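You operate a simulated robot arm through the tools that you are given. There is no shell and no other tool. Be economical: measure what you need, move in short steps, check, and stop when the job is done.

You run a simulated robot arm. Do the job below in one go: nothing can be reset, and whatever is moved stays where it is left.

TASK
Put things in order on the folding table. At the end: the white drip spout (marked "5") stands where the orange plug setter stood; the orange plug setter stands where the pink sponge pad stood; the blue drip spout (marked "3") is on the paint tray; the pink sponge pad stands where the blue drip spout stood; whatever was shut is shut again. Leave all else as you found it, and nothing knocked over.

It is judged by the outcome, as a careful person would: the job done as asked, and still so three seconds after it is handed in. It fails if anything else is knocked over, pushed out of place, dropped, spilled or broken.

THE ROBOT
A 6-joint arm with a two-finger parallel gripper, fixed in place. Base frame: the origin is at the foot of the arm, x ahead of it, y to its left, z up; the work surface is at about z = 0.74. Readings come in m, degrees, newtons and seconds.
With the tool pointing down near the work surface it reaches from about 0.2 to 0.64 m from the base axis. Its first joint turns from -66.0 to 66.0 degrees. Payload 2.7 kg.
Tool frame: the origin (TCP) lies between the finger pads and is the grasp point; the fingertips stand 0.023 m ahead of it; z points along the fingers, y is the line along which they close. Largest opening 0.094 m; finger width 0.038, thickness 0.01; the body of the gripper, 0.054 by 0.096 m, starts 0.039 m behind the TCP.
Orientation is that of the tool frame in the base frame, as a unit quaternion [x, y, z, w]. With the fingers straight down and closing along the base's y, the tool's x points along the base's -x, its y along +y and its z along -z.

THE INTERFACE
- The arm moves only by the tool arm_command. Its argument "targets" is text: rows parted by semicolons, each of 7 numbers parted by spaces: the shift along the tool's x, y, z in m, then the turn, a rotation vector about the tool's x, y, z in degrees, then the opening, from 0 (shut) to 1 (fully open). In form: dx dy dz wx wy wz fingers; .... A call has 1 to 20 rows; each row shifts and turns the commanded pose from where the row before left it, along the tool's axes as they then stand. Rows are played at 5 a second. More than 0.05 m and 8.6 degrees between two rows, or a gripper value outside its range, and nothing of the call is played. A pose out of reach is approached as far as the arm can. The call stops where the force on the tool passes 40 N (or 10 N more than at its start, if that is more) or the arm is blocked; 0.2 s more then pass. Each finger travels about 0.045 m/s and halts on what it meets, pressing with about 21 N; the grip force reading is that of the motor and also rises with nothing between the fingers. The clock runs only during rows and for 0.2 s after the last one: add rows that do not move to give the fingers time. It gives the time, the measured TCP pose, the force on the tool (base axes), the opening and the grip force at its end, in the units of the frame above (readings bear some noise).
- Cameras (640 x 400 px; columns grow to the right, rows downward): "scene" is fixed at [0.0699, -0.4249, 1.4069]; the picture's right is [0.84, -0.54, 0.00], its down [-0.30, -0.47, -0.83] and it looks along [0.45, 0.70, -0.55] (base axes); focal length 356 px, centre (320, 200). "wrist" rides on the gripper at [0.087, 0.016, -0.074] in the tool frame; the picture's right is [-0.18, 0.98, 0.00], its down [-0.58, -0.11, -0.81] and it looks along [-0.79, -0.15, 0.59] (tool axes); focal length 243 px, centre (320, 200). There is no depth. A picture from a camera that has moved, and an enlarged one, comes with that camera's place and axes in the base frame and with its lens.
- camera(camera): a new picture of that camera. It takes no simulated time.
- inspect(camera, box): a new picture of the part [left, top, right, bottom] of that camera's present view, enlarged. It takes no simulated time.
- hand_in(): hands the job in; it is judged then, once.

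Work in short steps. Places have to be worked out from the pictures, the camera data and where the tool is seen: move nearer, look again, correct. Check each grasp and each placing, and mend what went wrong. You have 120 turns and 68 pictures in all, those below and enlarged ones among them. Open the gripper and draw the arm clear of the work before you hand the job in, unless the task says otherwise; then end with one line.

The tools are called as name(argument=value, ...) on one line, values as JSON. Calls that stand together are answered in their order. arm_command: Moves the arm, as the interface text tells. Its arguments: {"type":"object","properties":{"targets":{"type":"string"}},"required":["targets"]} The other tools are called the same way: camera (camera) takes a picture; inspect (camera, box) takes an enlarged picture of a part of a camera's view; hand_in () hands the job in.

At the start:

```text
time_s: 0.0
ee_pos: [0.2939, 0.1423, 1.0292]
tool_rot: [0.0, 1.0, 0.0, 0.001]
ft_force: [1.1, -0.4, -0.2]
opening: 0.0938
grasp_force: 0.1
```

scene: 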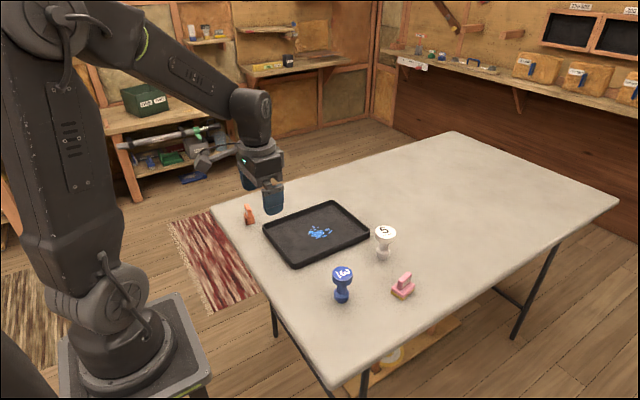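
wrist: 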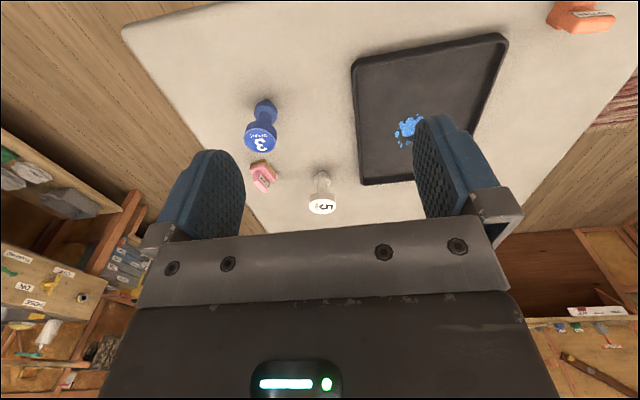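

I'll take enlarged looks at the objects to locate their bases.

inspect(camera="scene", box=[320, 210, 448, 310])

inspect(camera="scene", box=[220, 180, 380, 280])

inspect(camera="wrist", box=[220, 80, 380, 230])

```text
4.00 times, centred on (384, 260) of scene
camera zoom: at [0.0699, -0.4249, 1.4069], right [0.84, -0.54, 0.0], down [-0.3, -0.47, -0.83], along [0.45, 0.7, -0.55], focal length 1426 px, centre (64, -40)
```

zoom: 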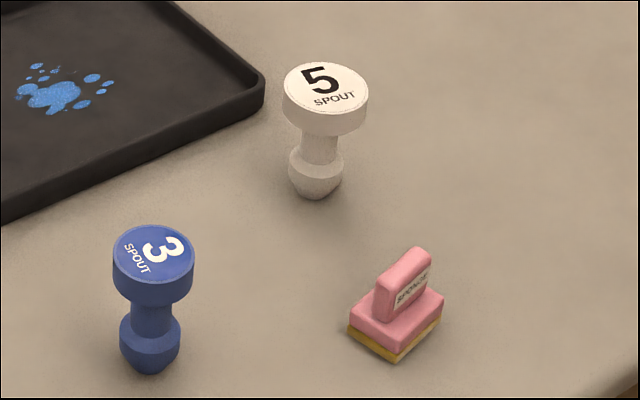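

```text
4.00 times, centred on (300, 230) of scene
camera zoom: at [0.0699, -0.4249, 1.4069], right [0.84, -0.54, 0.0], down [-0.3, -0.47, -0.83], along [0.45, 0.7, -0.55], focal length 1426 px, centre (400, 80)
```

zoom: 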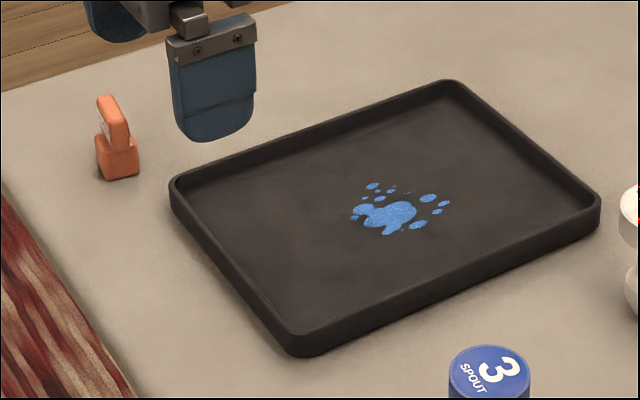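

```text
2.67 times, centred on (300, 155) of wrist
camera zoom: at [0.2065, 0.1571, 1.1041], right [0.18, 0.98, 0.0], down [0.58, -0.11, 0.81], along [0.79, -0.15, -0.59], focal length 647 px, centre (373, 320)
```

zoom: 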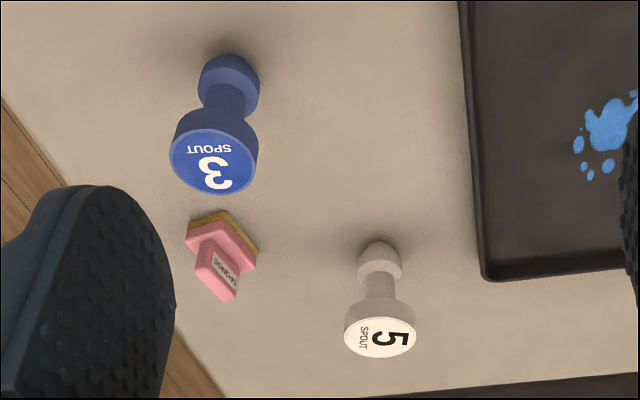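

Estimates (base frame): blue ≈ (0.420, 0.030), white ≈ (0.604, 0.090), pink ≈ (0.564, -0.030), orange ≈ (0.364, 0.438), tray x 0.385–0.635, y 0.18–0.38; the caps are ~0.055 m wide with tops at ~0.82. I'll go above blue first and re-look.

arm_command(targets="-0.025 -0.0225 0.016 0 0 0 1;-0.025 -0.0225 0.016 0 0 0 1;-0.025 -0.0225 0.016 0 0 0 1;-0.025 -0.0225 0.016 0 0 0 1;-0.025 -0.0225 0.016 0 0 0 1;0 0 0 0 0 0 1")

camera(camera="wrist")

camera(camera="scene")

```text
time_s: 1.4
ee_pos: [0.4199, 0.0274, 0.9496]
tool_rot: [0.0, 1.0, 0.0, 0.0]
ft_force: [-0.6, 0.2, 1.0]
opening: 0.0938
grasp_force: 0.1
```

```text
62 pictures are left
camera wrist: at [0.3322, 0.0429, 1.0242], right [0.18, 0.98, 0.0], down [0.58, -0.11, 0.81], along [0.79, -0.15, -0.59], focal length 243 px, centre (320, 200)
```

wrist: 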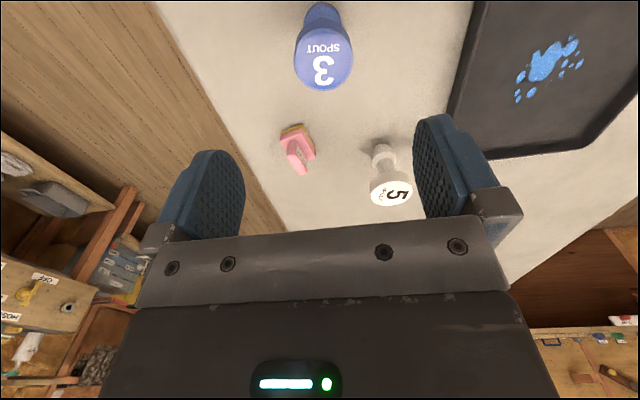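

```text
61 pictures are left
```

scene: 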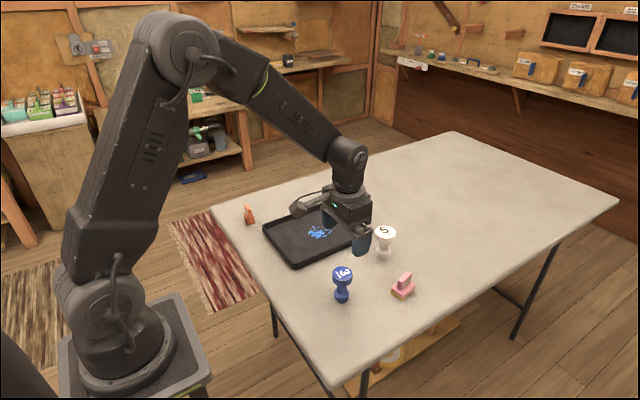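

Blue cap centre from the wrist view ≈ (0.420, 0.029), top ≈ 0.82. Descending to just above grasp height and checking.

arm_command(targets="0 0.001 0.03 0 0 0 1;0 0 0.03 0 0 0 1;0 0 0.03 0 0 0 1;0 0 0.02 0 0 0 1;0 0 0 0 0 0 1")

camera(camera="wrist")

inspect(camera="scene", box=[280, 210, 440, 310])

```text
time_s: 2.6
ee_pos: [0.4209, 0.0317, 0.84]
tool_rot: [0.0, 1.0, 0.0, 0.0]
ft_force: [0.5, -0.2, -0.6]
opening: 0.094
grasp_force: 0.1
```

```text
60 pictures are left
camera wrist: at [0.3346, 0.0474, 0.9155], right [0.18, 0.98, 0.0], down [0.58, -0.11, 0.81], along [0.79, -0.15, -0.59], focal length 243 px, centre (320, 200)
```

wrist: 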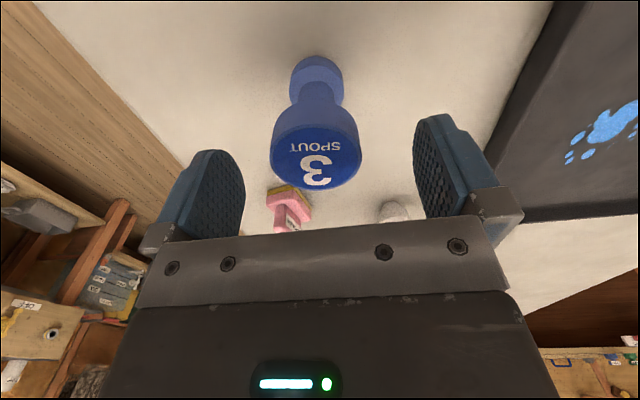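

```text
4.00 times, centred on (360, 260) of scene
camera zoom: at [0.0699, -0.4249, 1.4069], right [0.84, -0.54, 0.0], down [-0.3, -0.47, -0.83], along [0.45, 0.7, -0.55], focal length 1426 px, centre (160, -40)
```

zoom: 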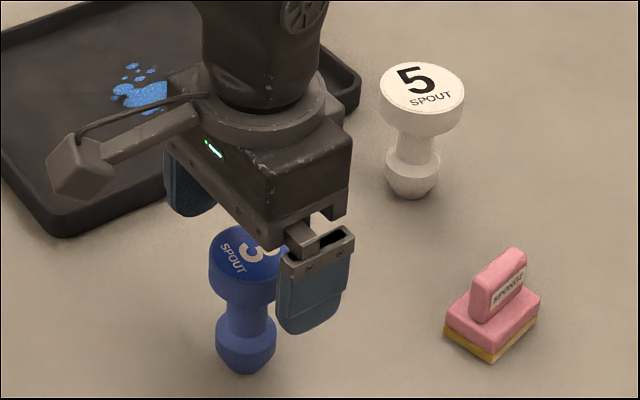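

Centred on the cap ((0.42, 0.030)); descending to z≈0.812 and closing.

arm_command(targets="0 -0.001 0.014 0 0 0 1;0 0 0.014 0 0 0 1;0 0 0 0 0 0 1;0 0 0 0 0 0 0.4;0 0 0 0 0 0 0.3;0 0 0 0 0 0 0.3;0 0 0 0 0 0 0.3;0 0 0 0 0 0 0.3;0 0 0 0 0 0 0.3")

camera(camera="wrist")

```text
time_s: 4.6
ee_pos: [0.4206, 0.0315, 0.8109]
tool_rot: [0.001, 1.0, 0.0, 0.0]
ft_force: [-0.4, 0.7, 0.6]
opening: 0.0451
grasp_force: 21.9
```

```text
58 pictures are left
camera wrist: at [0.3324, 0.046, 0.8872], right [0.18, 0.98, 0.0], down [0.58, -0.11, 0.81], along [0.79, -0.15, -0.59], focal length 243 px, centre (320, 200)
```

wrist: 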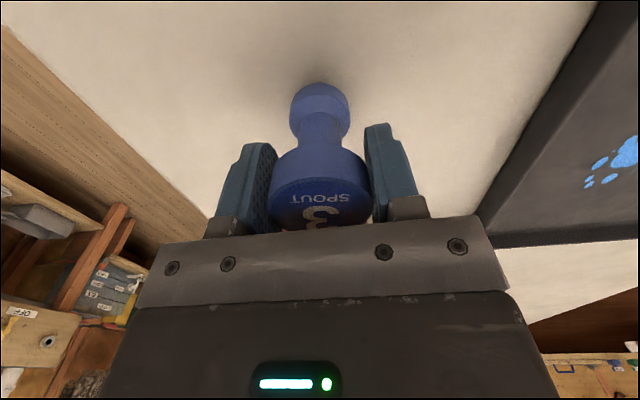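

Blue is held (cap 0.045 m wide). Lifting it straight up and carrying it to the clean near-right part of the tray, about (0.437, 0.232).

arm_command(targets="0 0 -0.015 0 0 0 0.3;0 0 -0.03 0 0 0 0.3;0 0 -0.03 0 0 0 0.3;0 0 -0.02 0 0 0 0.3;-0.003 0.03 0 0 0 0 0.3;-0.003 0.035 0 0 0 0 0.3;-0.003 0.035 0 0 0 0 0.3;-0.003 0.035 0 0 0 0 0.3;-0.003 0.035 0 0 0 0 0.3;-0.002 0.03 0 0 0 0 0.3;0 0 0 0 0 0 0.3;0 0 0 0 0 0 0.3")

camera(camera="wrist")

camera(camera="scene")

```text
time_s: 7.2
ee_pos: [0.4364, 0.2293, 0.9019]
tool_rot: [0.0, 1.0, 0.0, 0.0]
ft_force: [0.5, 0.3, -1.6]
opening: 0.0451
grasp_force: 21.5
```

```text
57 pictures are left
camera wrist: at [0.3492, 0.2448, 0.9776], right [0.18, 0.98, 0.0], down [0.58, -0.11, 0.81], along [0.79, -0.15, -0.59], focal length 243 px, centre (320, 200)
```

wrist: 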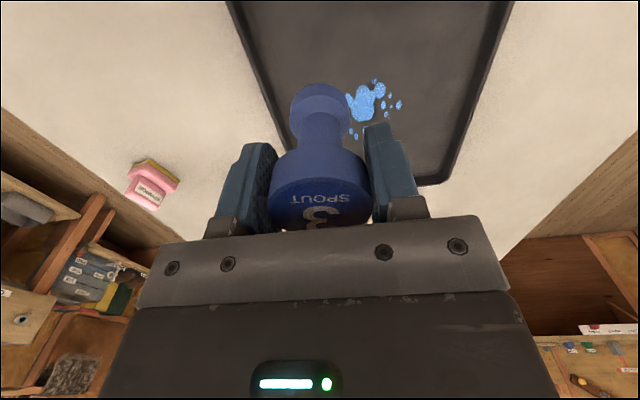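

```text
56 pictures are left
```

scene: 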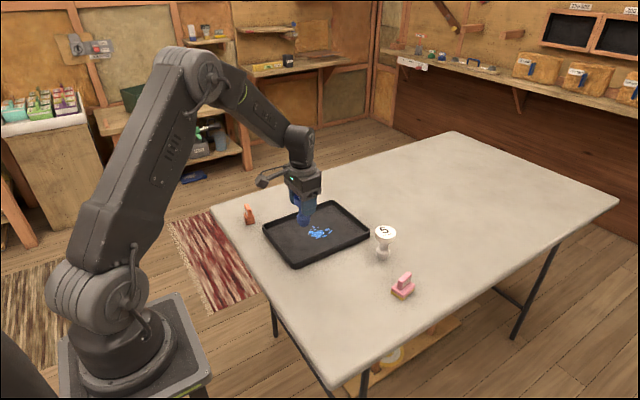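

Right wall is at y≈0.17, near wall x≈0.38, paint at (0.496, 0.264); the current spot is clear. Lowering, with small steps near the tray floor.

arm_command(targets="0 0 0.025 0 0 0 0.3;0 0 0.025 0 0 0 0.3;0 0 0.02 0 0 0 0.3;0 0 0.006 0 0 0 0.3;0 0 0.003 0 0 0 0.3;0 0 0 0 0 0 0.3")

inspect(camera="scene", box=[240, 180, 400, 280])

```text
time_s: 8.6
ee_pos: [0.4356, 0.2296, 0.8263]
tool_rot: [0.0, 1.0, 0.002, 0.0]
ft_force: [0.8, -0.7, -0.8]
opening: 0.0451
grasp_force: 20.8
```

```text
4.00 times, centred on (320, 230) of scene
camera zoom: at [0.0699, -0.4249, 1.4069], right [0.84, -0.54, 0.0], down [-0.3, -0.47, -0.83], along [0.45, 0.7, -0.55], focal length 1426 px, centre (320, 80)
```

zoom: 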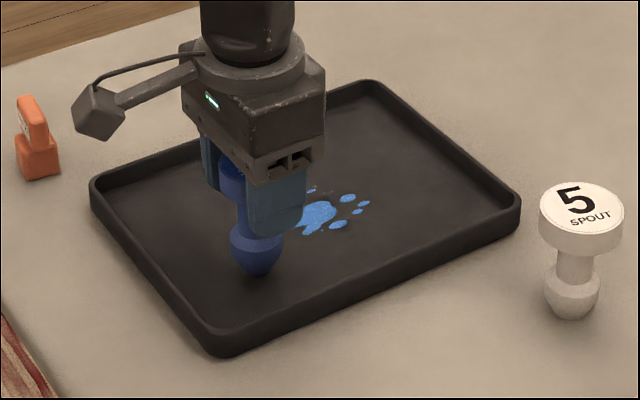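

Base is about 1 cm above the floor of the tray; stepping down by 2 mm and watching the force.

arm_command(targets="0 0 0.002 0 0 0 0.3;0 0 0.002 0 0 0 0.3;0 0 0.002 0 0 0 0.3;0 0 0 0 0 0 0.3")

```text
time_s: 9.6
ee_pos: [0.4363, 0.2297, 0.8205]
tool_rot: [-0.001, 1.0, 0.0, 0.0]
ft_force: [0.3, 0.8, -1.2]
opening: 0.045
grasp_force: 21.2
```

arm_command(targets="0 0 0.0015 0 0 0 0.3;0 0 0.0015 0 0 0 0.3;0 0 0 0 0 0 0.3")

```text
time_s: 10.4
ee_pos: [0.436, 0.2292, 0.8168]
tool_rot: [-0.001, 1.0, 0.001, 0.0]
ft_force: [-1.6, -0.9, 2.0]
opening: 0.0452
grasp_force: 21.1
```

Force barely changed (maybe first contact); one or two millimetres more.

arm_command(targets="0 0 0.001 0 0 0 0.3;0 0 0.001 0 0 0 0.3;0 0 0 0 0 0 0.3")

```text
time_s: 11.2
ee_pos: [0.4352, 0.2306, 0.8164]
tool_rot: [-0.001, 1.0, 0.001, 0.002]
ft_force: [-1.5, -3.1, 14.8]
opening: 0.0453
grasp_force: 20.9
```

Contact is clear (≈15 N up). Backing off 1.5 mm and opening, then rising.

arm_command(targets="0 0 -0.0015 0 0 0 0.3;0 0 0 0 0 0 0.4;0 0 0 0 0 0 0.6;0 0 0 0 0 0 0.9;0 0 0 0 0 0 0.9;0 0 0 0 0 0 0.9;0 0 -0.03 0 0 0 0.9;0 0 -0.04 0 0 0 0.9;0 0 -0.04 0 0 0 1")

inspect(camera="scene", box=[240, 180, 400, 280])

```text
time_s: 13.2
ee_pos: [0.4365, 0.2308, 0.9295]
tool_rot: [-0.001, 1.0, 0.0, 0.0]
ft_force: [0.9, 0.3, -0.4]
opening: 0.0941
grasp_force: 0.1
```

```text
4.00 times, centred on (320, 230) of scene
camera zoom: at [0.0699, -0.4249, 1.4069], right [0.84, -0.54, 0.0], down [-0.3, -0.47, -0.83], along [0.45, 0.7, -0.55], focal length 1426 px, centre (320, 80)
```

zoom: 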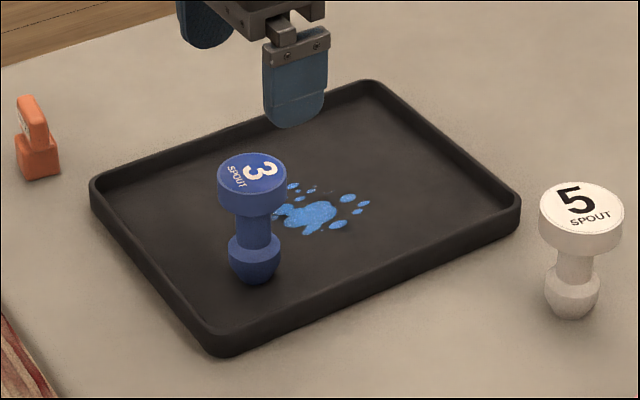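

Blue stands well in the tray. Pink is at about (0.562, -0.030), its ridge ~15° from base x; moving above it and turning −15° about tool z.

arm_command(targets="-0.0176 -0.0373 0 0 0 0 1;-0.0176 -0.0373 0 0 0 0 1;-0.0176 -0.0373 0 0 0 0 1;-0.0176 -0.0373 0 0 0 0 1;-0.0176 -0.0373 0 0 0 0 1;-0.0176 -0.0373 0 0 0 0 1;-0.0176 -0.0373 0 0 0 0 1;0 0 0 0 0 -5 1;0 0 0 0 0 -5 1;0 0 0 0 0 -5 1;0 0 0 0 0 0 1")

camera(camera="wrist")

```text
time_s: 15.6
ee_pos: [0.5579, -0.0326, 0.9272]
tool_rot: [-0.132, 0.991, 0.0, 0.0]
ft_force: [-0.3, -0.2, 0.7]
opening: 0.0942
grasp_force: 0.1
```

```text
53 pictures are left
camera wrist: at [0.4689, -0.0403, 1.0033], right [-0.08, 1.0, 0.0], down [0.59, 0.05, 0.81], along [0.8, 0.06, -0.59], focal length 243 px, centre (320, 200)
```

wrist: 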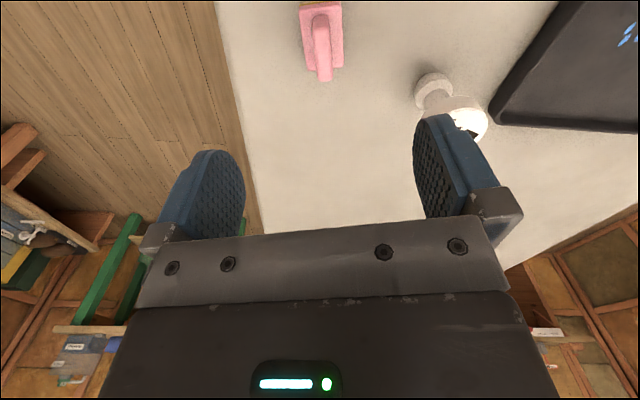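

Zooming on pink to determine its orientation and position.

inspect(camera="wrist", box=[260, 0, 388, 100])

inspect(camera="scene", box=[360, 250, 440, 310])

```text
4.00 times, centred on (324, 50) of wrist
camera zoom: at [0.4689, -0.0403, 1.0033], right [-0.08, 1.0, 0.0], down [0.59, 0.05, 0.81], along [0.8, 0.06, -0.59], focal length 970 px, centre (304, 800)
```

zoom: 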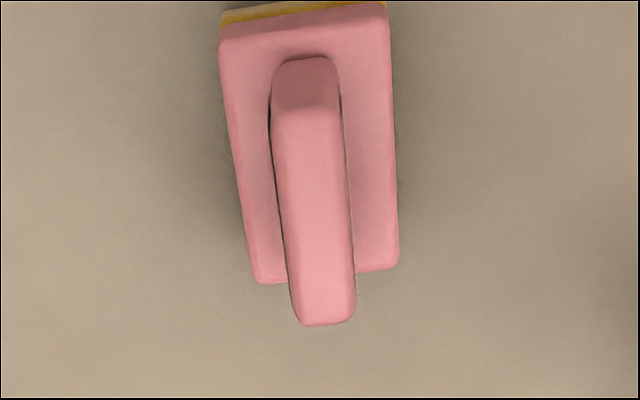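

```text
6.67 times, centred on (400, 280) of scene
camera zoom: at [0.0699, -0.4249, 1.4069], right [0.84, -0.54, 0.0], down [-0.3, -0.47, -0.83], along [0.45, 0.7, -0.55], focal length 2376 px, centre (-213, -333)
```

zoom: 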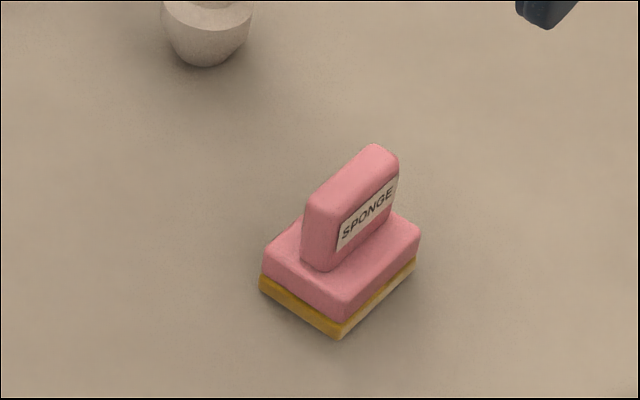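

Pink centre ≈ (0.559, -0.031), long axis ~11°, handle top z≈0.784. Turning back 4°, then descending to TCP z≈0.787.

arm_command(targets="0 0 0 0 0 4 1;-0.0013 0.001 0.03 0 0 0 1;0 0 0.03 0 0 0 1;0 0 0.03 0 0 0 1;0 0 0.025 0 0 0 1;0 0 0.015 0 0 0 1;0 0 0.01 0 0 0 1;0 0 0 0 0 0 1")

camera(camera="wrist")

inspect(camera="scene", box=[340, 230, 452, 310])

```text
time_s: 17.4
ee_pos: [0.5594, -0.0306, 0.7865]
tool_rot: [-0.096, 0.995, 0.0, 0.0]
ft_force: [-0.1, 0.1, -0.4]
opening: 0.0937
grasp_force: 0.1
```

```text
50 pictures are left
camera wrist: at [0.4713, -0.0319, 0.8623], right [-0.01, 1.0, 0.0], down [0.59, 0.0, 0.81], along [0.81, 0.01, -0.59], focal length 243 px, centre (320, 200)
```

wrist: 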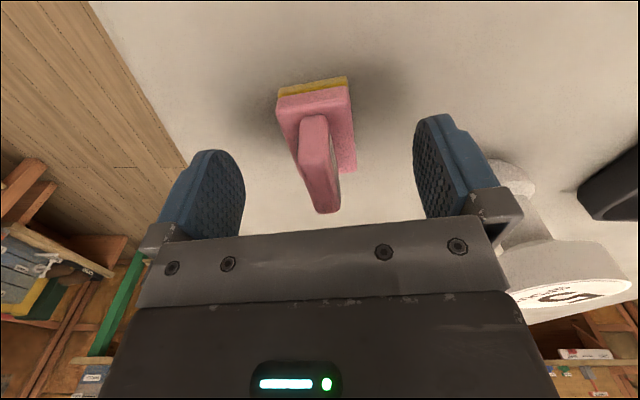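

```text
5.00 times, centred on (396, 270) of scene
camera zoom: at [0.0699, -0.4249, 1.4069], right [0.84, -0.54, 0.0], down [-0.3, -0.47, -0.83], along [0.45, 0.7, -0.55], focal length 1782 px, centre (-60, -150)
```

zoom: 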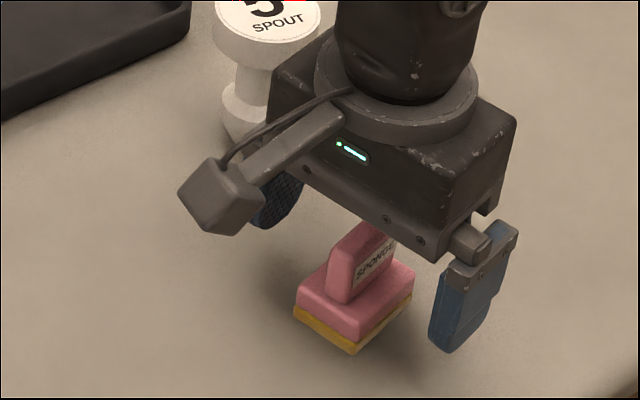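

Well centred on the ridge. Closing on it.

arm_command(targets="0 -0.001 0.002 0 0 1.5 1;0 0 0 0 0 0 0.5;0 0 0 0 0 0 0.3;0 0 0 0 0 0 0.1;0 0 0 0 0 0 0.05;0 0 0 0 0 0 0.05;0 0 0 0 0 0 0.05;0 0 0 0 0 0 0.05")

camera(camera="wrist")

```text
time_s: 19.2
ee_pos: [0.5604, -0.0312, 0.7866]
tool_rot: [-0.083, 0.997, -0.001, 0.0]
ft_force: [0.7, -0.5, 0.3]
opening: 0.0134
grasp_force: 21.7
```

```text
48 pictures are left
camera wrist: at [0.4721, -0.0303, 0.8613], right [0.02, 1.0, 0.0], down [0.59, -0.01, 0.81], along [0.81, -0.01, -0.59], focal length 243 px, centre (320, 200)
```

wrist: 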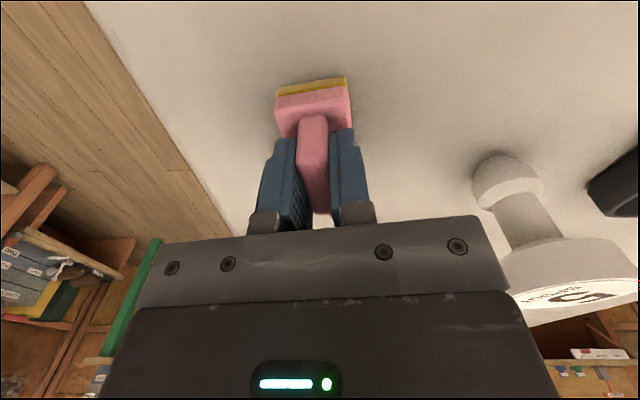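

Pink gripped (0.0134 m). Lifting and carrying to blue's old spot (0.4206, 0.0305).

arm_command(targets="0 0 -0.01 0 0 0 0.05;0 0 -0.03 0 0 0 0.05;0 0 -0.03 0 0 0 0.05;0.0252 0.0168 0 0 0 0 0.05;0.0252 0.0168 0 0 0 0 0.05;0.0252 0.0168 0 0 0 0 0.05;0.0252 0.0168 0 0 0 0 0.05;0.0252 0.0168 0 0 0 0 0.05;0 0 0 0 0 0 0.05;0 0 0 0 0 0 0.05")

camera(camera="wrist")

```text
time_s: 21.4
ee_pos: [0.4217, 0.031, 0.8549]
tool_rot: [-0.082, 0.997, 0.0, 0.0]
ft_force: [0.0, -0.5, -0.7]
opening: 0.0132
grasp_force: 20.7
```

```text
47 pictures are left
camera wrist: at [0.3316, 0.0317, 0.9309], right [0.02, 1.0, 0.0], down [0.59, -0.01, 0.81], along [0.81, -0.01, -0.59], focal length 243 px, centre (320, 200)
```

wrist: 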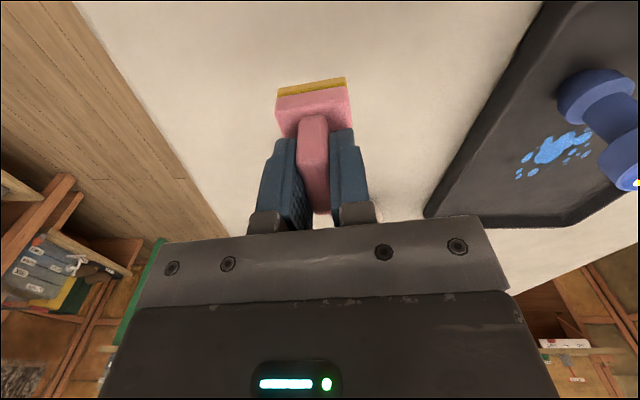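

Over the spot; lowering to just above its former height (TCP 0.786), ending in small steps.

arm_command(targets="0 0 0.03 0 0 0 0.05;0 0 0.025 0 0 0 0.05;0 0 0.01 0 0 0 0.05;0 0 0.002 0 0 0 0.05;0 0 0.001 0 0 0 0.05;0 0 0 0 0 0 0.05")

```text
time_s: 22.8
ee_pos: [0.4225, 0.0307, 0.787]
tool_rot: [-0.083, 0.997, -0.001, 0.0]
ft_force: [-0.6, 0.9, -0.1]
opening: 0.0131
grasp_force: 21.6
```

arm_command(targets="0 0 0.001 0 0 0 0.05;0 0 0.001 0 0 0 0.05;0 0 0 0 0 0 0.05")

```text
time_s: 23.6
ee_pos: [0.4223, 0.0309, 0.785]
tool_rot: [-0.084, 0.996, 0.0, 0.001]
ft_force: [-2.5, -0.1, 8.6]
opening: 0.0132
grasp_force: 21.7
```

Contact at 8.6 N. Easing 0.5 mm, opening and rising.

arm_command(targets="0 0 -0.0005 0 0 0 0.05;0 0 0 0 0 0 0.2;0 0 0 0 0 0 0.5;0 0 0 0 0 0 0.9;0 0 0 0 0 0 0.9;0 0 0 0 0 0 0.9;0 0 -0.03 0 0 0 1;0 0 -0.04 0 0 0 1;0 0 -0.04 0 0 0 1;0 0 -0.04 0 0 0 1;0 0 0 0 0 0 1")

inspect(camera="scene", box=[280, 210, 440, 310])

inspect(camera="scene", box=[224, 190, 272, 230])

```text
time_s: 26.0
ee_pos: [0.4197, 0.0312, 0.9382]
tool_rot: [-0.084, 0.996, -0.001, 0.001]
ft_force: [0.3, 0.3, -0.7]
opening: 0.0939
grasp_force: 0.0
```

```text
4.00 times, centred on (360, 260) of scene
camera zoom: at [0.0699, -0.4249, 1.4069], right [0.84, -0.54, 0.0], down [-0.3, -0.47, -0.83], along [0.45, 0.7, -0.55], focal length 1426 px, centre (160, -40)
```

zoom: 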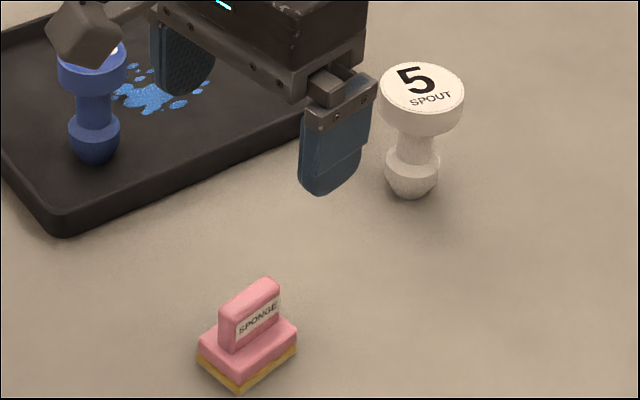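

```text
10.00 times, centred on (248, 210) of scene
camera zoom: at [0.0699, -0.4249, 1.4069], right [0.84, -0.54, 0.0], down [-0.3, -0.47, -0.83], along [0.45, 0.7, -0.55], focal length 3564 px, centre (1040, 100)
```

zoom: 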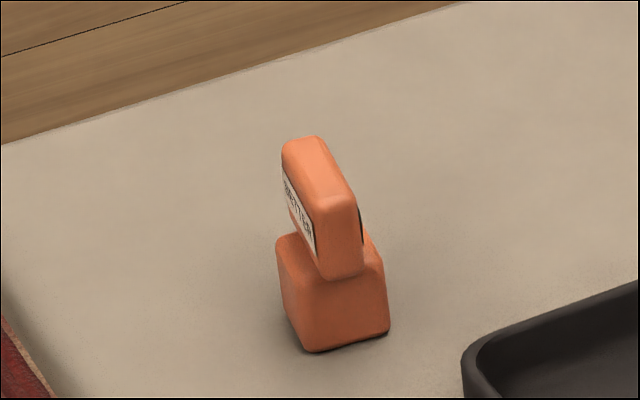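

Pink stands at blue's old spot. Orange is at about (0.362, 0.436) with its ridge at ~81°; moving above it and turning to θ≈81°.

arm_command(targets="-0.001 0.0409 0 0 0 0 1;-0.001 0.0409 0 0 0 0 1;-0.001 0.0409 0 0 0 0 1;-0.001 0.0409 0 0 0 0 1;-0.001 0.0409 0 0 0 0 1;-0.001 0.0409 0 0 0 0 1;-0.001 0.0409 0 0 0 0 1;-0.001 0.0409 0 0 0 0 1;-0.001 0.0409 0 0 0 0 1;-0.001 0.0409 0 0 0 0 1;0 0 0 0 0 -7.93 1;0 0 0 0 0 -7.93 1;0 0 0 0 0 -7.93 1;0 0 0 0 0 -7.93 1;0 0 0 0 0 -7.93 1;0 0 0 0 0 -7.93 1;0 0 0 0 0 -7.93 1;0 0 0 0 0 -7.93 1;0 0 0 0 0 -7.93 1;0 0 0 0 0 0 1")

camera(camera="wrist")

inspect(camera="wrist", box=[240, 0, 400, 100])

```text
time_s: 30.2
ee_pos: [0.3644, 0.4354, 0.9365]
tool_rot: [-0.649, 0.761, 0.0, 0.001]
ft_force: [0.6, -0.6, 0.3]
opening: 0.0939
grasp_force: 0.1
```

```text
44 pictures are left
camera wrist: at [0.3333, 0.3517, 1.0106], right [-0.94, 0.33, 0.0], down [0.2, 0.56, 0.81], along [0.27, 0.76, -0.59], focal length 243 px, centre (320, 200)
```

wrist: 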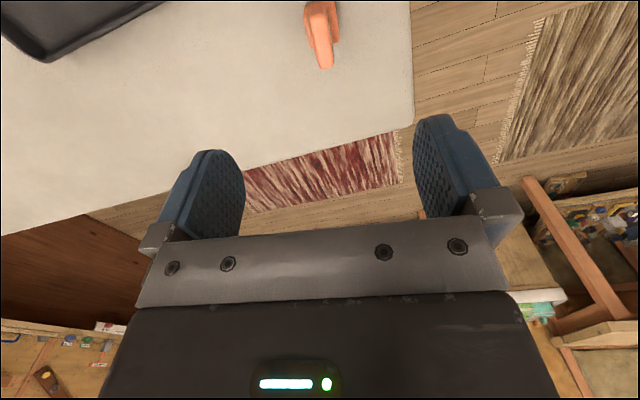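

```text
4.00 times, centred on (320, 50) of wrist
camera zoom: at [0.3333, 0.3517, 1.0106], right [-0.94, 0.33, 0.0], down [0.2, 0.56, 0.81], along [0.27, 0.76, -0.59], focal length 970 px, centre (320, 800)
```

zoom: 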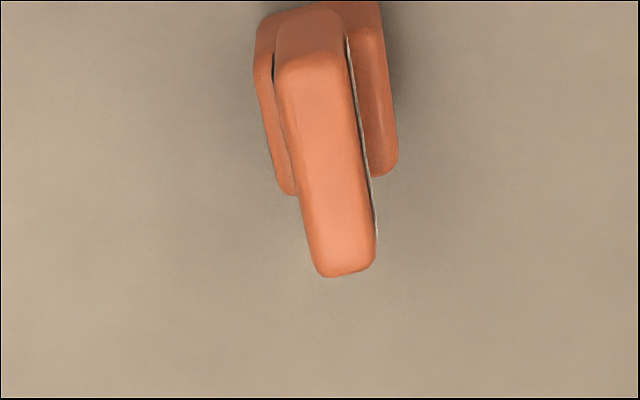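

Orange centre ≈ (0.359, 0.431), ridge top ≈0.795, yaw matches the tool (81°). Correcting and descending to TCP ≈0.80, then checking.

arm_command(targets="0.0052 0.0046 0.02 0 0 0 1;0 0 0.03 0 0 0 1;0 0 0.03 0 0 0 1;0 0 0.03 0 0 0 1;0 0 0.02 0 0 0 1;0 0 0.008 0 0 0 1;0 0 0 0 0 0 1")

camera(camera="wrist")

inspect(camera="scene", box=[208, 170, 304, 230])

```text
time_s: 31.8
ee_pos: [0.3593, 0.4302, 0.7988]
tool_rot: [-0.649, 0.761, 0.001, 0.001]
ft_force: [-0.3, -0.5, 0.0]
opening: 0.094
grasp_force: 0.0
```

```text
42 pictures are left
camera wrist: at [0.3292, 0.348, 0.8739], right [-0.94, 0.34, 0.0], down [0.2, 0.56, 0.81], along [0.27, 0.76, -0.59], focal length 243 px, centre (320, 200)
```

wrist: 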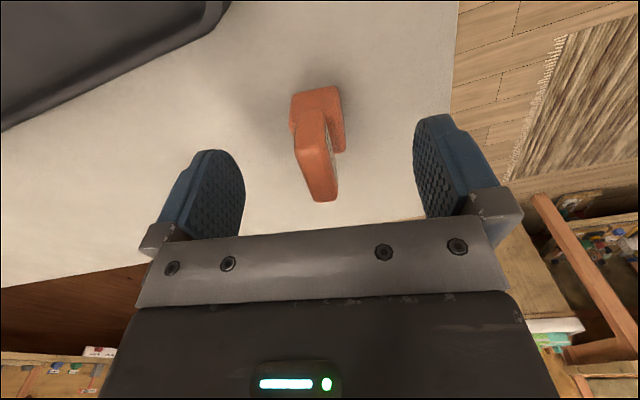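

```text
6.67 times, centred on (256, 200) of scene
camera zoom: at [0.0699, -0.4249, 1.4069], right [0.84, -0.54, 0.0], down [-0.3, -0.47, -0.83], along [0.45, 0.7, -0.55], focal length 2376 px, centre (747, 200)
```

zoom: 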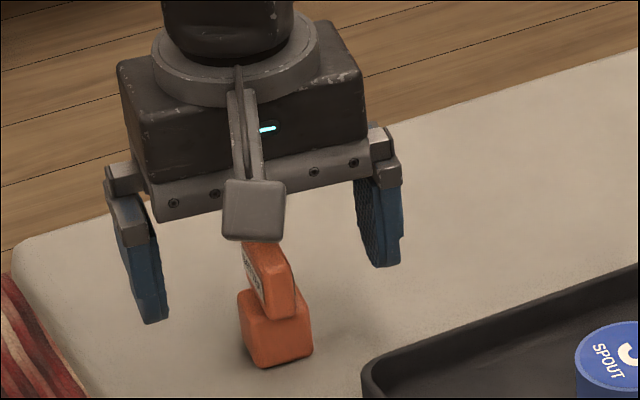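

Aligned and centred. Descending 5 mm more and closing on the ridge.

arm_command(targets="0 0 0.0025 0 0 0 1;0 0 0.0025 0 0 0 1;0 0 0 0 0 0 0.6;0 0 0 0 0 0 0.3;0 0 0 0 0 0 0.1;0 0 0 0 0 0 0.05;0 0 0 0 0 0 0.05;0 0 0 0 0 0 0.05;0 0 0 0 0 0 0.05")

camera(camera="wrist")

```text
time_s: 33.8
ee_pos: [0.3596, 0.431, 0.7936]
tool_rot: [-0.649, 0.761, 0.0, -0.001]
ft_force: [0.4, 0.9, -0.3]
opening: 0.0133
grasp_force: 21.0
```

```text
40 pictures are left
camera wrist: at [0.3286, 0.3471, 0.8684], right [-0.94, 0.34, 0.0], down [0.2, 0.56, 0.81], along [0.27, 0.76, -0.59], focal length 243 px, centre (320, 200)
```

wrist: 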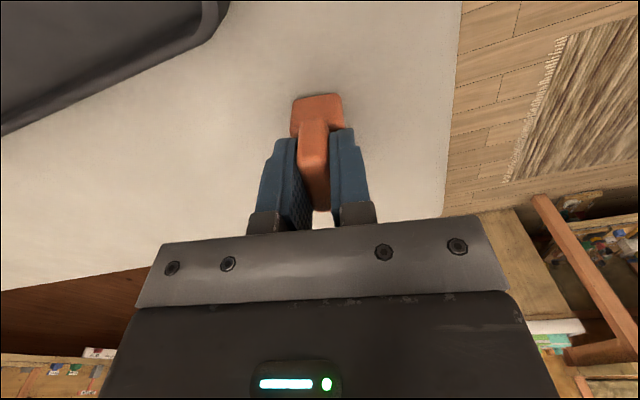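

Orange gripped (0.0133 m). Lifting 0.13 m and turning back to θ≈9.6°.

arm_command(targets="0 0 -0.01 0 0 0 0.05;0 0 -0.03 0 0 0 0.05;0 0 -0.04 0 0 0 0.05;0 0 -0.05 0 0 0 0.05;0 0 0 0 0 7.93 0.05;0 0 0 0 0 7.93 0.05;0 0 0 0 0 7.93 0.05;0 0 0 0 0 7.93 0.05;0 0 0 0 0 7.93 0.05;0 0 0 0 0 7.93 0.05;0 0 0 0 0 7.93 0.05;0 0 0 0 0 7.93 0.05;0 0 0 0 0 7.93 0.05;0 0 0 0 0 0 0.05")

```text
time_s: 36.8
ee_pos: [0.3576, 0.4302, 0.9212]
tool_rot: [-0.083, 0.997, 0.0, 0.0]
ft_force: [0.6, -0.9, -0.4]
opening: 0.0135
grasp_force: 20.8
```

Now carrying it to above pink's old spot (0.560, -0.031).

arm_command(targets="-0.0101 -0.0408 0 0 0 0 0.05;-0.0101 -0.0408 0 0 0 0 0.05;-0.0101 -0.0408 0 0 0 0 0.05;-0.0101 -0.0408 0 0 0 0 0.05;-0.0101 -0.0408 0 0 0 0 0.05;-0.0101 -0.0408 0 0 0 0 0.05;-0.0101 -0.0408 0 0 0 0 0.05;-0.0101 -0.0408 0 0 0 0 0.05;-0.0101 -0.0408 0 0 0 0 0.05;-0.0101 -0.0408 0 0 0 0 0.05;-0.0101 -0.0408 0 0 0 0 0.05;-0.0101 -0.0408 0 0 0 0 0.05;0 0 0 0 0 0 0.05;0 0 0 0 0 0 0.05")

camera(camera="wrist")

camera(camera="scene")

```text
time_s: 39.8
ee_pos: [0.5596, -0.0322, 0.9258]
tool_rot: [-0.083, 0.997, 0.0, 0.0]
ft_force: [0.0, 0.2, 0.3]
opening: 0.0134
grasp_force: 20.8
```

```text
39 pictures are left
camera wrist: at [0.4702, -0.0311, 1.0003], right [0.02, 1.0, 0.0], down [0.59, -0.01, 0.81], along [0.81, -0.01, -0.59], focal length 243 px, centre (320, 200)
```

wrist: 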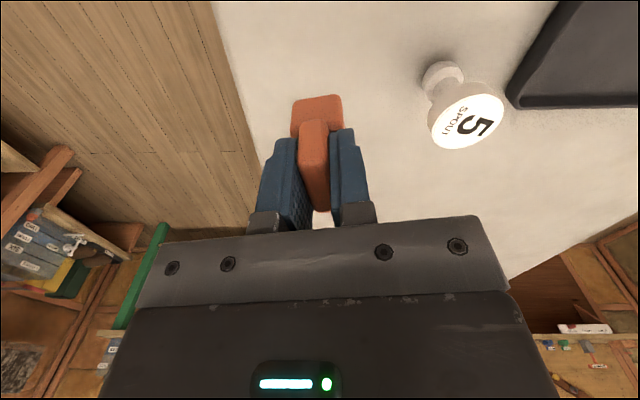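

```text
38 pictures are left
```

scene: 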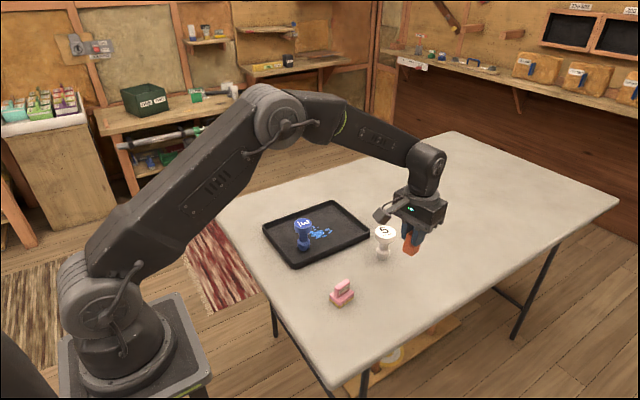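

Over the spot. Lowering to 3 mm above contact height.

arm_command(targets="0 0.001 0.03 0 0 0 0.05;0 0 0.03 0 0 0 0.05;0 0 0.03 0 0 0 0.05;0 0 0.025 0 0 0 0.05;0 0 0.01 0 0 0 0.05;0 0 0.003 0 0 0 0.05;0 0 0 0 0 0 0.05")

```text
time_s: 41.4
ee_pos: [0.5591, -0.0316, 0.795]
tool_rot: [-0.083, 0.997, 0.0, 0.0]
ft_force: [-0.6, -0.4, 0.8]
opening: 0.0133
grasp_force: 21.0
```

arm_command(targets="0 0 0.001 0 0 0 0.05;0 0 0.001 0 0 0 0.05;0 0 0 0 0 0 0.05")

```text
time_s: 42.2
ee_pos: [0.5602, -0.0309, 0.7928]
tool_rot: [-0.083, 0.997, -0.001, 0.0]
ft_force: [0.1, 0.3, 0.7]
opening: 0.0133
grasp_force: 21.3
```

arm_command(targets="0 0 0.001 0 0 0 0.05;0 0 0.0005 0 0 0 0.05;0 0 0 0 0 0 0.05")

```text
time_s: 43.0
ee_pos: [0.5595, -0.0308, 0.7932]
tool_rot: [-0.084, 0.996, 0.001, 0.002]
ft_force: [-2.0, -1.9, 12.5]
opening: 0.0135
grasp_force: 21.1
```

Contact. Easing 0.7 mm, opening, rising and checking.

arm_command(targets="0 0 -0.0007 0 0 0 0.05;0 0 0 0 0 0 0.2;0 0 0 0 0 0 0.5;0 0 0 0 0 0 0.9;0 0 0 0 0 0 0.9;0 0 0 0 0 0 0.9;0 0 -0.03 0 0 0 1;0 0 -0.04 0 0 0 1;0 0 -0.04 0 0 0 1;0 0 -0.03 0 0 0 1;0 0 0 0 0 0 1")

inspect(camera="scene", box=[320, 210, 448, 310])

camera(camera="wrist")

```text
time_s: 45.4
ee_pos: [0.5591, -0.0323, 0.9314]
tool_rot: [-0.082, 0.997, 0.0, 0.0]
ft_force: [0.4, 0.0, -0.1]
opening: 0.0939
grasp_force: 0.1
```

```text
4.00 times, centred on (384, 260) of scene
camera zoom: at [0.0699, -0.4249, 1.4069], right [0.84, -0.54, 0.0], down [-0.3, -0.47, -0.83], along [0.45, 0.7, -0.55], focal length 1426 px, centre (64, -40)
```

zoom: 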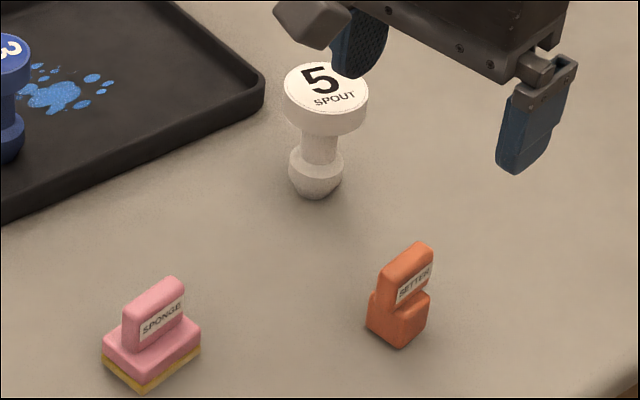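

```text
36 pictures are left
camera wrist: at [0.4697, -0.0311, 1.0069], right [0.02, 1.0, 0.0], down [0.59, -0.01, 0.81], along [0.81, -0.01, -0.59], focal length 243 px, centre (320, 200)
```

wrist: 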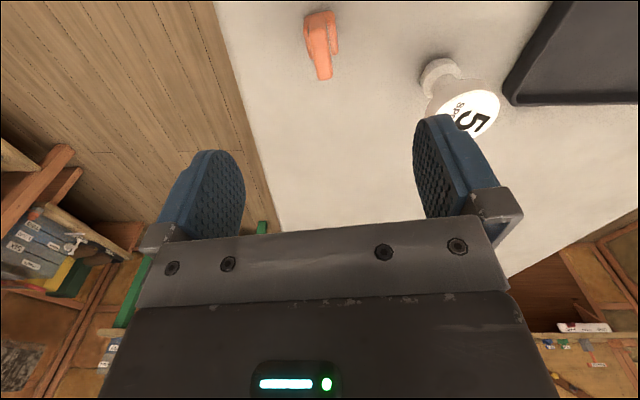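

Orange stands where pink was. Now moving above the white spout, judged at (0.600, 0.091).

arm_command(targets="-0.0152 0.0286 0 0 0 0 1;-0.0152 0.0286 0 0 0 0 1;-0.0152 0.0286 0 0 0 0 1;-0.0152 0.0286 0 0 0 0 1;0 0 0.01 0 0 0 1;0 0 0 0 0 0 1")

camera(camera="wrist")

```text
time_s: 46.8
ee_pos: [0.5985, 0.0925, 0.9223]
tool_rot: [-0.083, 0.997, 0.0, 0.0]
ft_force: [-0.1, 0.6, 0.9]
opening: 0.094
grasp_force: 0.0
```

```text
35 pictures are left
camera wrist: at [0.5103, 0.0929, 0.9974], right [0.02, 1.0, 0.0], down [0.59, -0.01, 0.81], along [0.81, -0.01, -0.59], focal length 243 px, centre (320, 200)
```

wrist: 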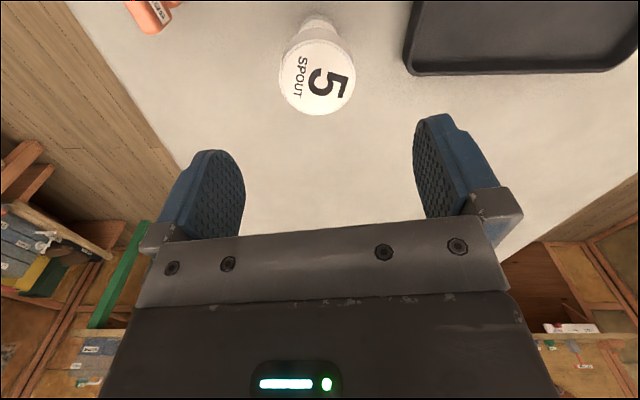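

White cap centre ≈ (0.5995, 0.090). Small correction, descending to TCP ≈0.812 and closing.

arm_command(targets="-0.0006 -0.0026 0.03 0 0 0 1;0 0 0.03 0 0 0 1;0 0 0.025 0 0 0 1;0 0 0.015 0 0 0 1;0 0 0.01 0 0 0 1;0 0 0 0 0 0 1;0 0 0 0 0 0 0.5;0 0 0 0 0 0 0.4;0 0 0 0 0 0 0.4;0 0 0 0 0 0 0.4;0 0 0 0 0 0 0.4")

camera(camera="wrist")

inspect(camera="scene", box=[320, 190, 448, 270])

```text
time_s: 49.2
ee_pos: [0.6005, 0.0894, 0.8121]
tool_rot: [-0.083, 0.997, 0.0, 0.0]
ft_force: [-0.8, 0.7, 0.5]
opening: 0.0532
grasp_force: 20.8
```

```text
34 pictures are left
camera wrist: at [0.5121, 0.0901, 0.8867], right [0.02, 1.0, 0.0], down [0.59, -0.01, 0.81], along [0.81, -0.01, -0.59], focal length 243 px, centre (320, 200)
```

wrist: 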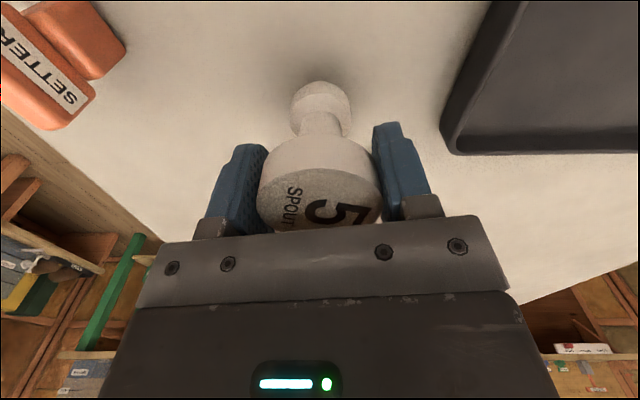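

```text
5.00 times, centred on (384, 230) of scene
camera zoom: at [0.0699, -0.4249, 1.4069], right [0.84, -0.54, 0.0], down [-0.3, -0.47, -0.83], along [0.45, 0.7, -0.55], focal length 1782 px, centre (0, 50)
```

zoom: 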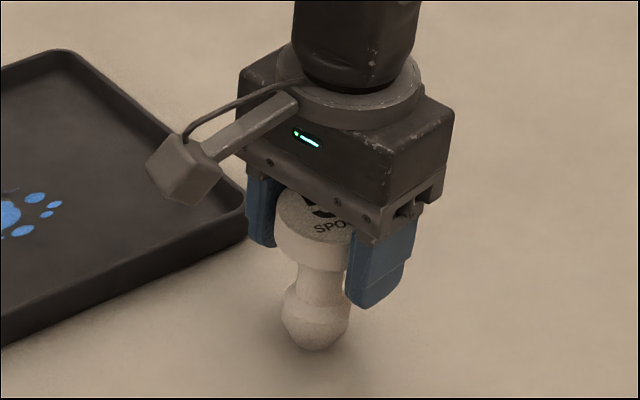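

White held (0.053 m). Lifting 0.12 m and carrying to above orange's old spot (0.359, 0.431).

arm_command(targets="0 0 -0.01 0 0 0 0.4;0 0 -0.03 0 0 0 0.4;0 0 -0.04 0 0 0 0.4;0 0 -0.04 0 0 0 0.4;0.01646 0.03428 0 0 0 0 0.4;0.01646 0.03428 0 0 0 0 0.4;0.01646 0.03428 0 0 0 0 0.4;0.01646 0.03428 0 0 0 0 0.4;0.01646 0.03428 0 0 0 0 0.4;0.01646 0.03428 0 0 0 0 0.4;0.01646 0.03428 0 0 0 0 0.4;0.01646 0.03428 0 0 0 0 0.4;0.01646 0.03428 0 0 0 0 0.4;0.01646 0.03428 0 0 0 0 0.4;0.01646 0.03428 0 0 0 0 0.4;0 0 0 0 0 0 0.4;0 0 0 0 0 0 0.4")

camera(camera="wrist")

camera(camera="scene")

```text
time_s: 52.8
ee_pos: [0.3639, 0.4318, 0.9298]
tool_rot: [-0.083, 0.997, 0.0, 0.0]
ft_force: [0.0, 0.0, -2.1]
opening: 0.0532
grasp_force: 21.1
```

```text
32 pictures are left
camera wrist: at [0.2752, 0.433, 1.0057], right [0.02, 1.0, 0.0], down [0.59, -0.01, 0.81], along [0.81, -0.01, -0.59], focal length 243 px, centre (320, 200)
```

wrist: 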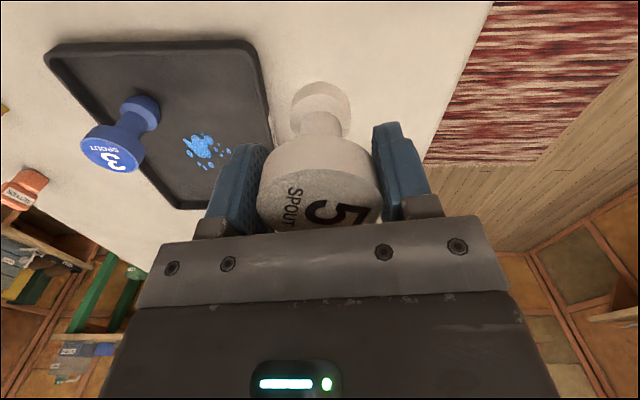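

```text
31 pictures are left
```

scene: 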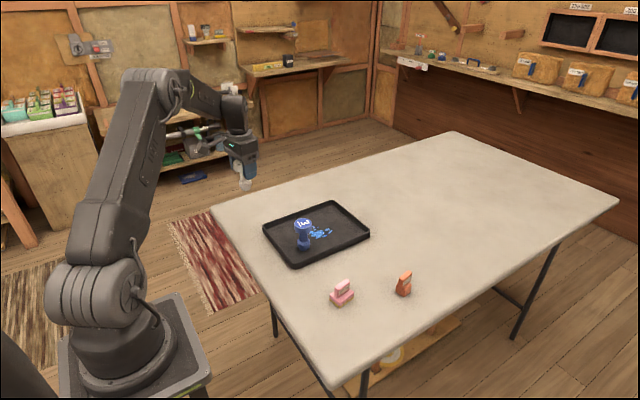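

Position reads (0.364, 0.432); correcting 4.5 mm in x and lowering to just above contact.

arm_command(targets="0.0045 0 0.025 0 0 0 0.4;0 0 0.03 0 0 0 0.4;0 0 0.03 0 0 0 0.4;0 0 0.02 0 0 0 0.4;0 0 0.008 0 0 0 0.4;0 0 0.002 0 0 0 0.4;0 0 0 0 0 0 0.4")

inspect(camera="scene", box=[208, 170, 304, 230])

```text
time_s: 54.4
ee_pos: [0.3547, 0.4328, 0.8178]
tool_rot: [-0.083, 0.997, 0.001, 0.0]
ft_force: [0.8, 0.2, -1.6]
opening: 0.0533
grasp_force: 21.4
```

```text
6.67 times, centred on (256, 200) of scene
camera zoom: at [0.0699, -0.4249, 1.4069], right [0.84, -0.54, 0.0], down [-0.3, -0.47, -0.83], along [0.45, 0.7, -0.55], focal length 2376 px, centre (747, 200)
```

zoom: 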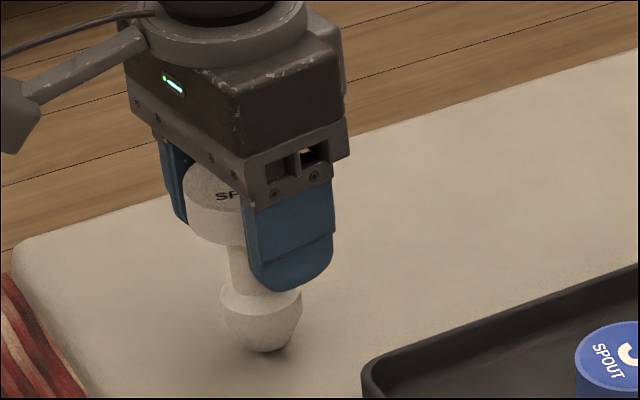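

Now reads (0.3547, 0.4328); nudging back toward (0.359, 0.431) and re-reading.

arm_command(targets="-0.0039 -0.0022 0 0 0 0 0.4;0 0 0 0 0 0 0.4;0 0 0.002 0 0 0 0.4;0 0 0 0 0 0 0.4")

```text
time_s: 55.4
ee_pos: [0.3604, 0.4297, 0.8155]
tool_rot: [-0.082, 0.997, 0.0, -0.001]
ft_force: [1.6, 0.5, -1.2]
opening: 0.0533
grasp_force: 20.7
```

Good position. Stepping down to contact.

arm_command(targets="0 0 0.001 0 0 0 0.4;0 0 0.001 0 0 0 0.4;0 0 0.001 0 0 0 0.4;0 0 0 0 0 0 0.4")

```text
time_s: 56.4
ee_pos: [0.3593, 0.4299, 0.8121]
tool_rot: [-0.083, 0.997, 0.0, -0.001]
ft_force: [-0.4, -0.7, -0.8]
opening: 0.053
grasp_force: 21.1
```

arm_command(targets="0 0 0.001 0 0 0 0.4;0 0 0.0005 0 0 0 0.4;0 0 0 0 0 0 0.4")

```text
time_s: 57.2
ee_pos: [0.3598, 0.4311, 0.8113]
tool_rot: [-0.083, 0.997, 0.001, 0.0]
ft_force: [-0.9, -0.3, 6.4]
opening: 0.0532
grasp_force: 20.5
```

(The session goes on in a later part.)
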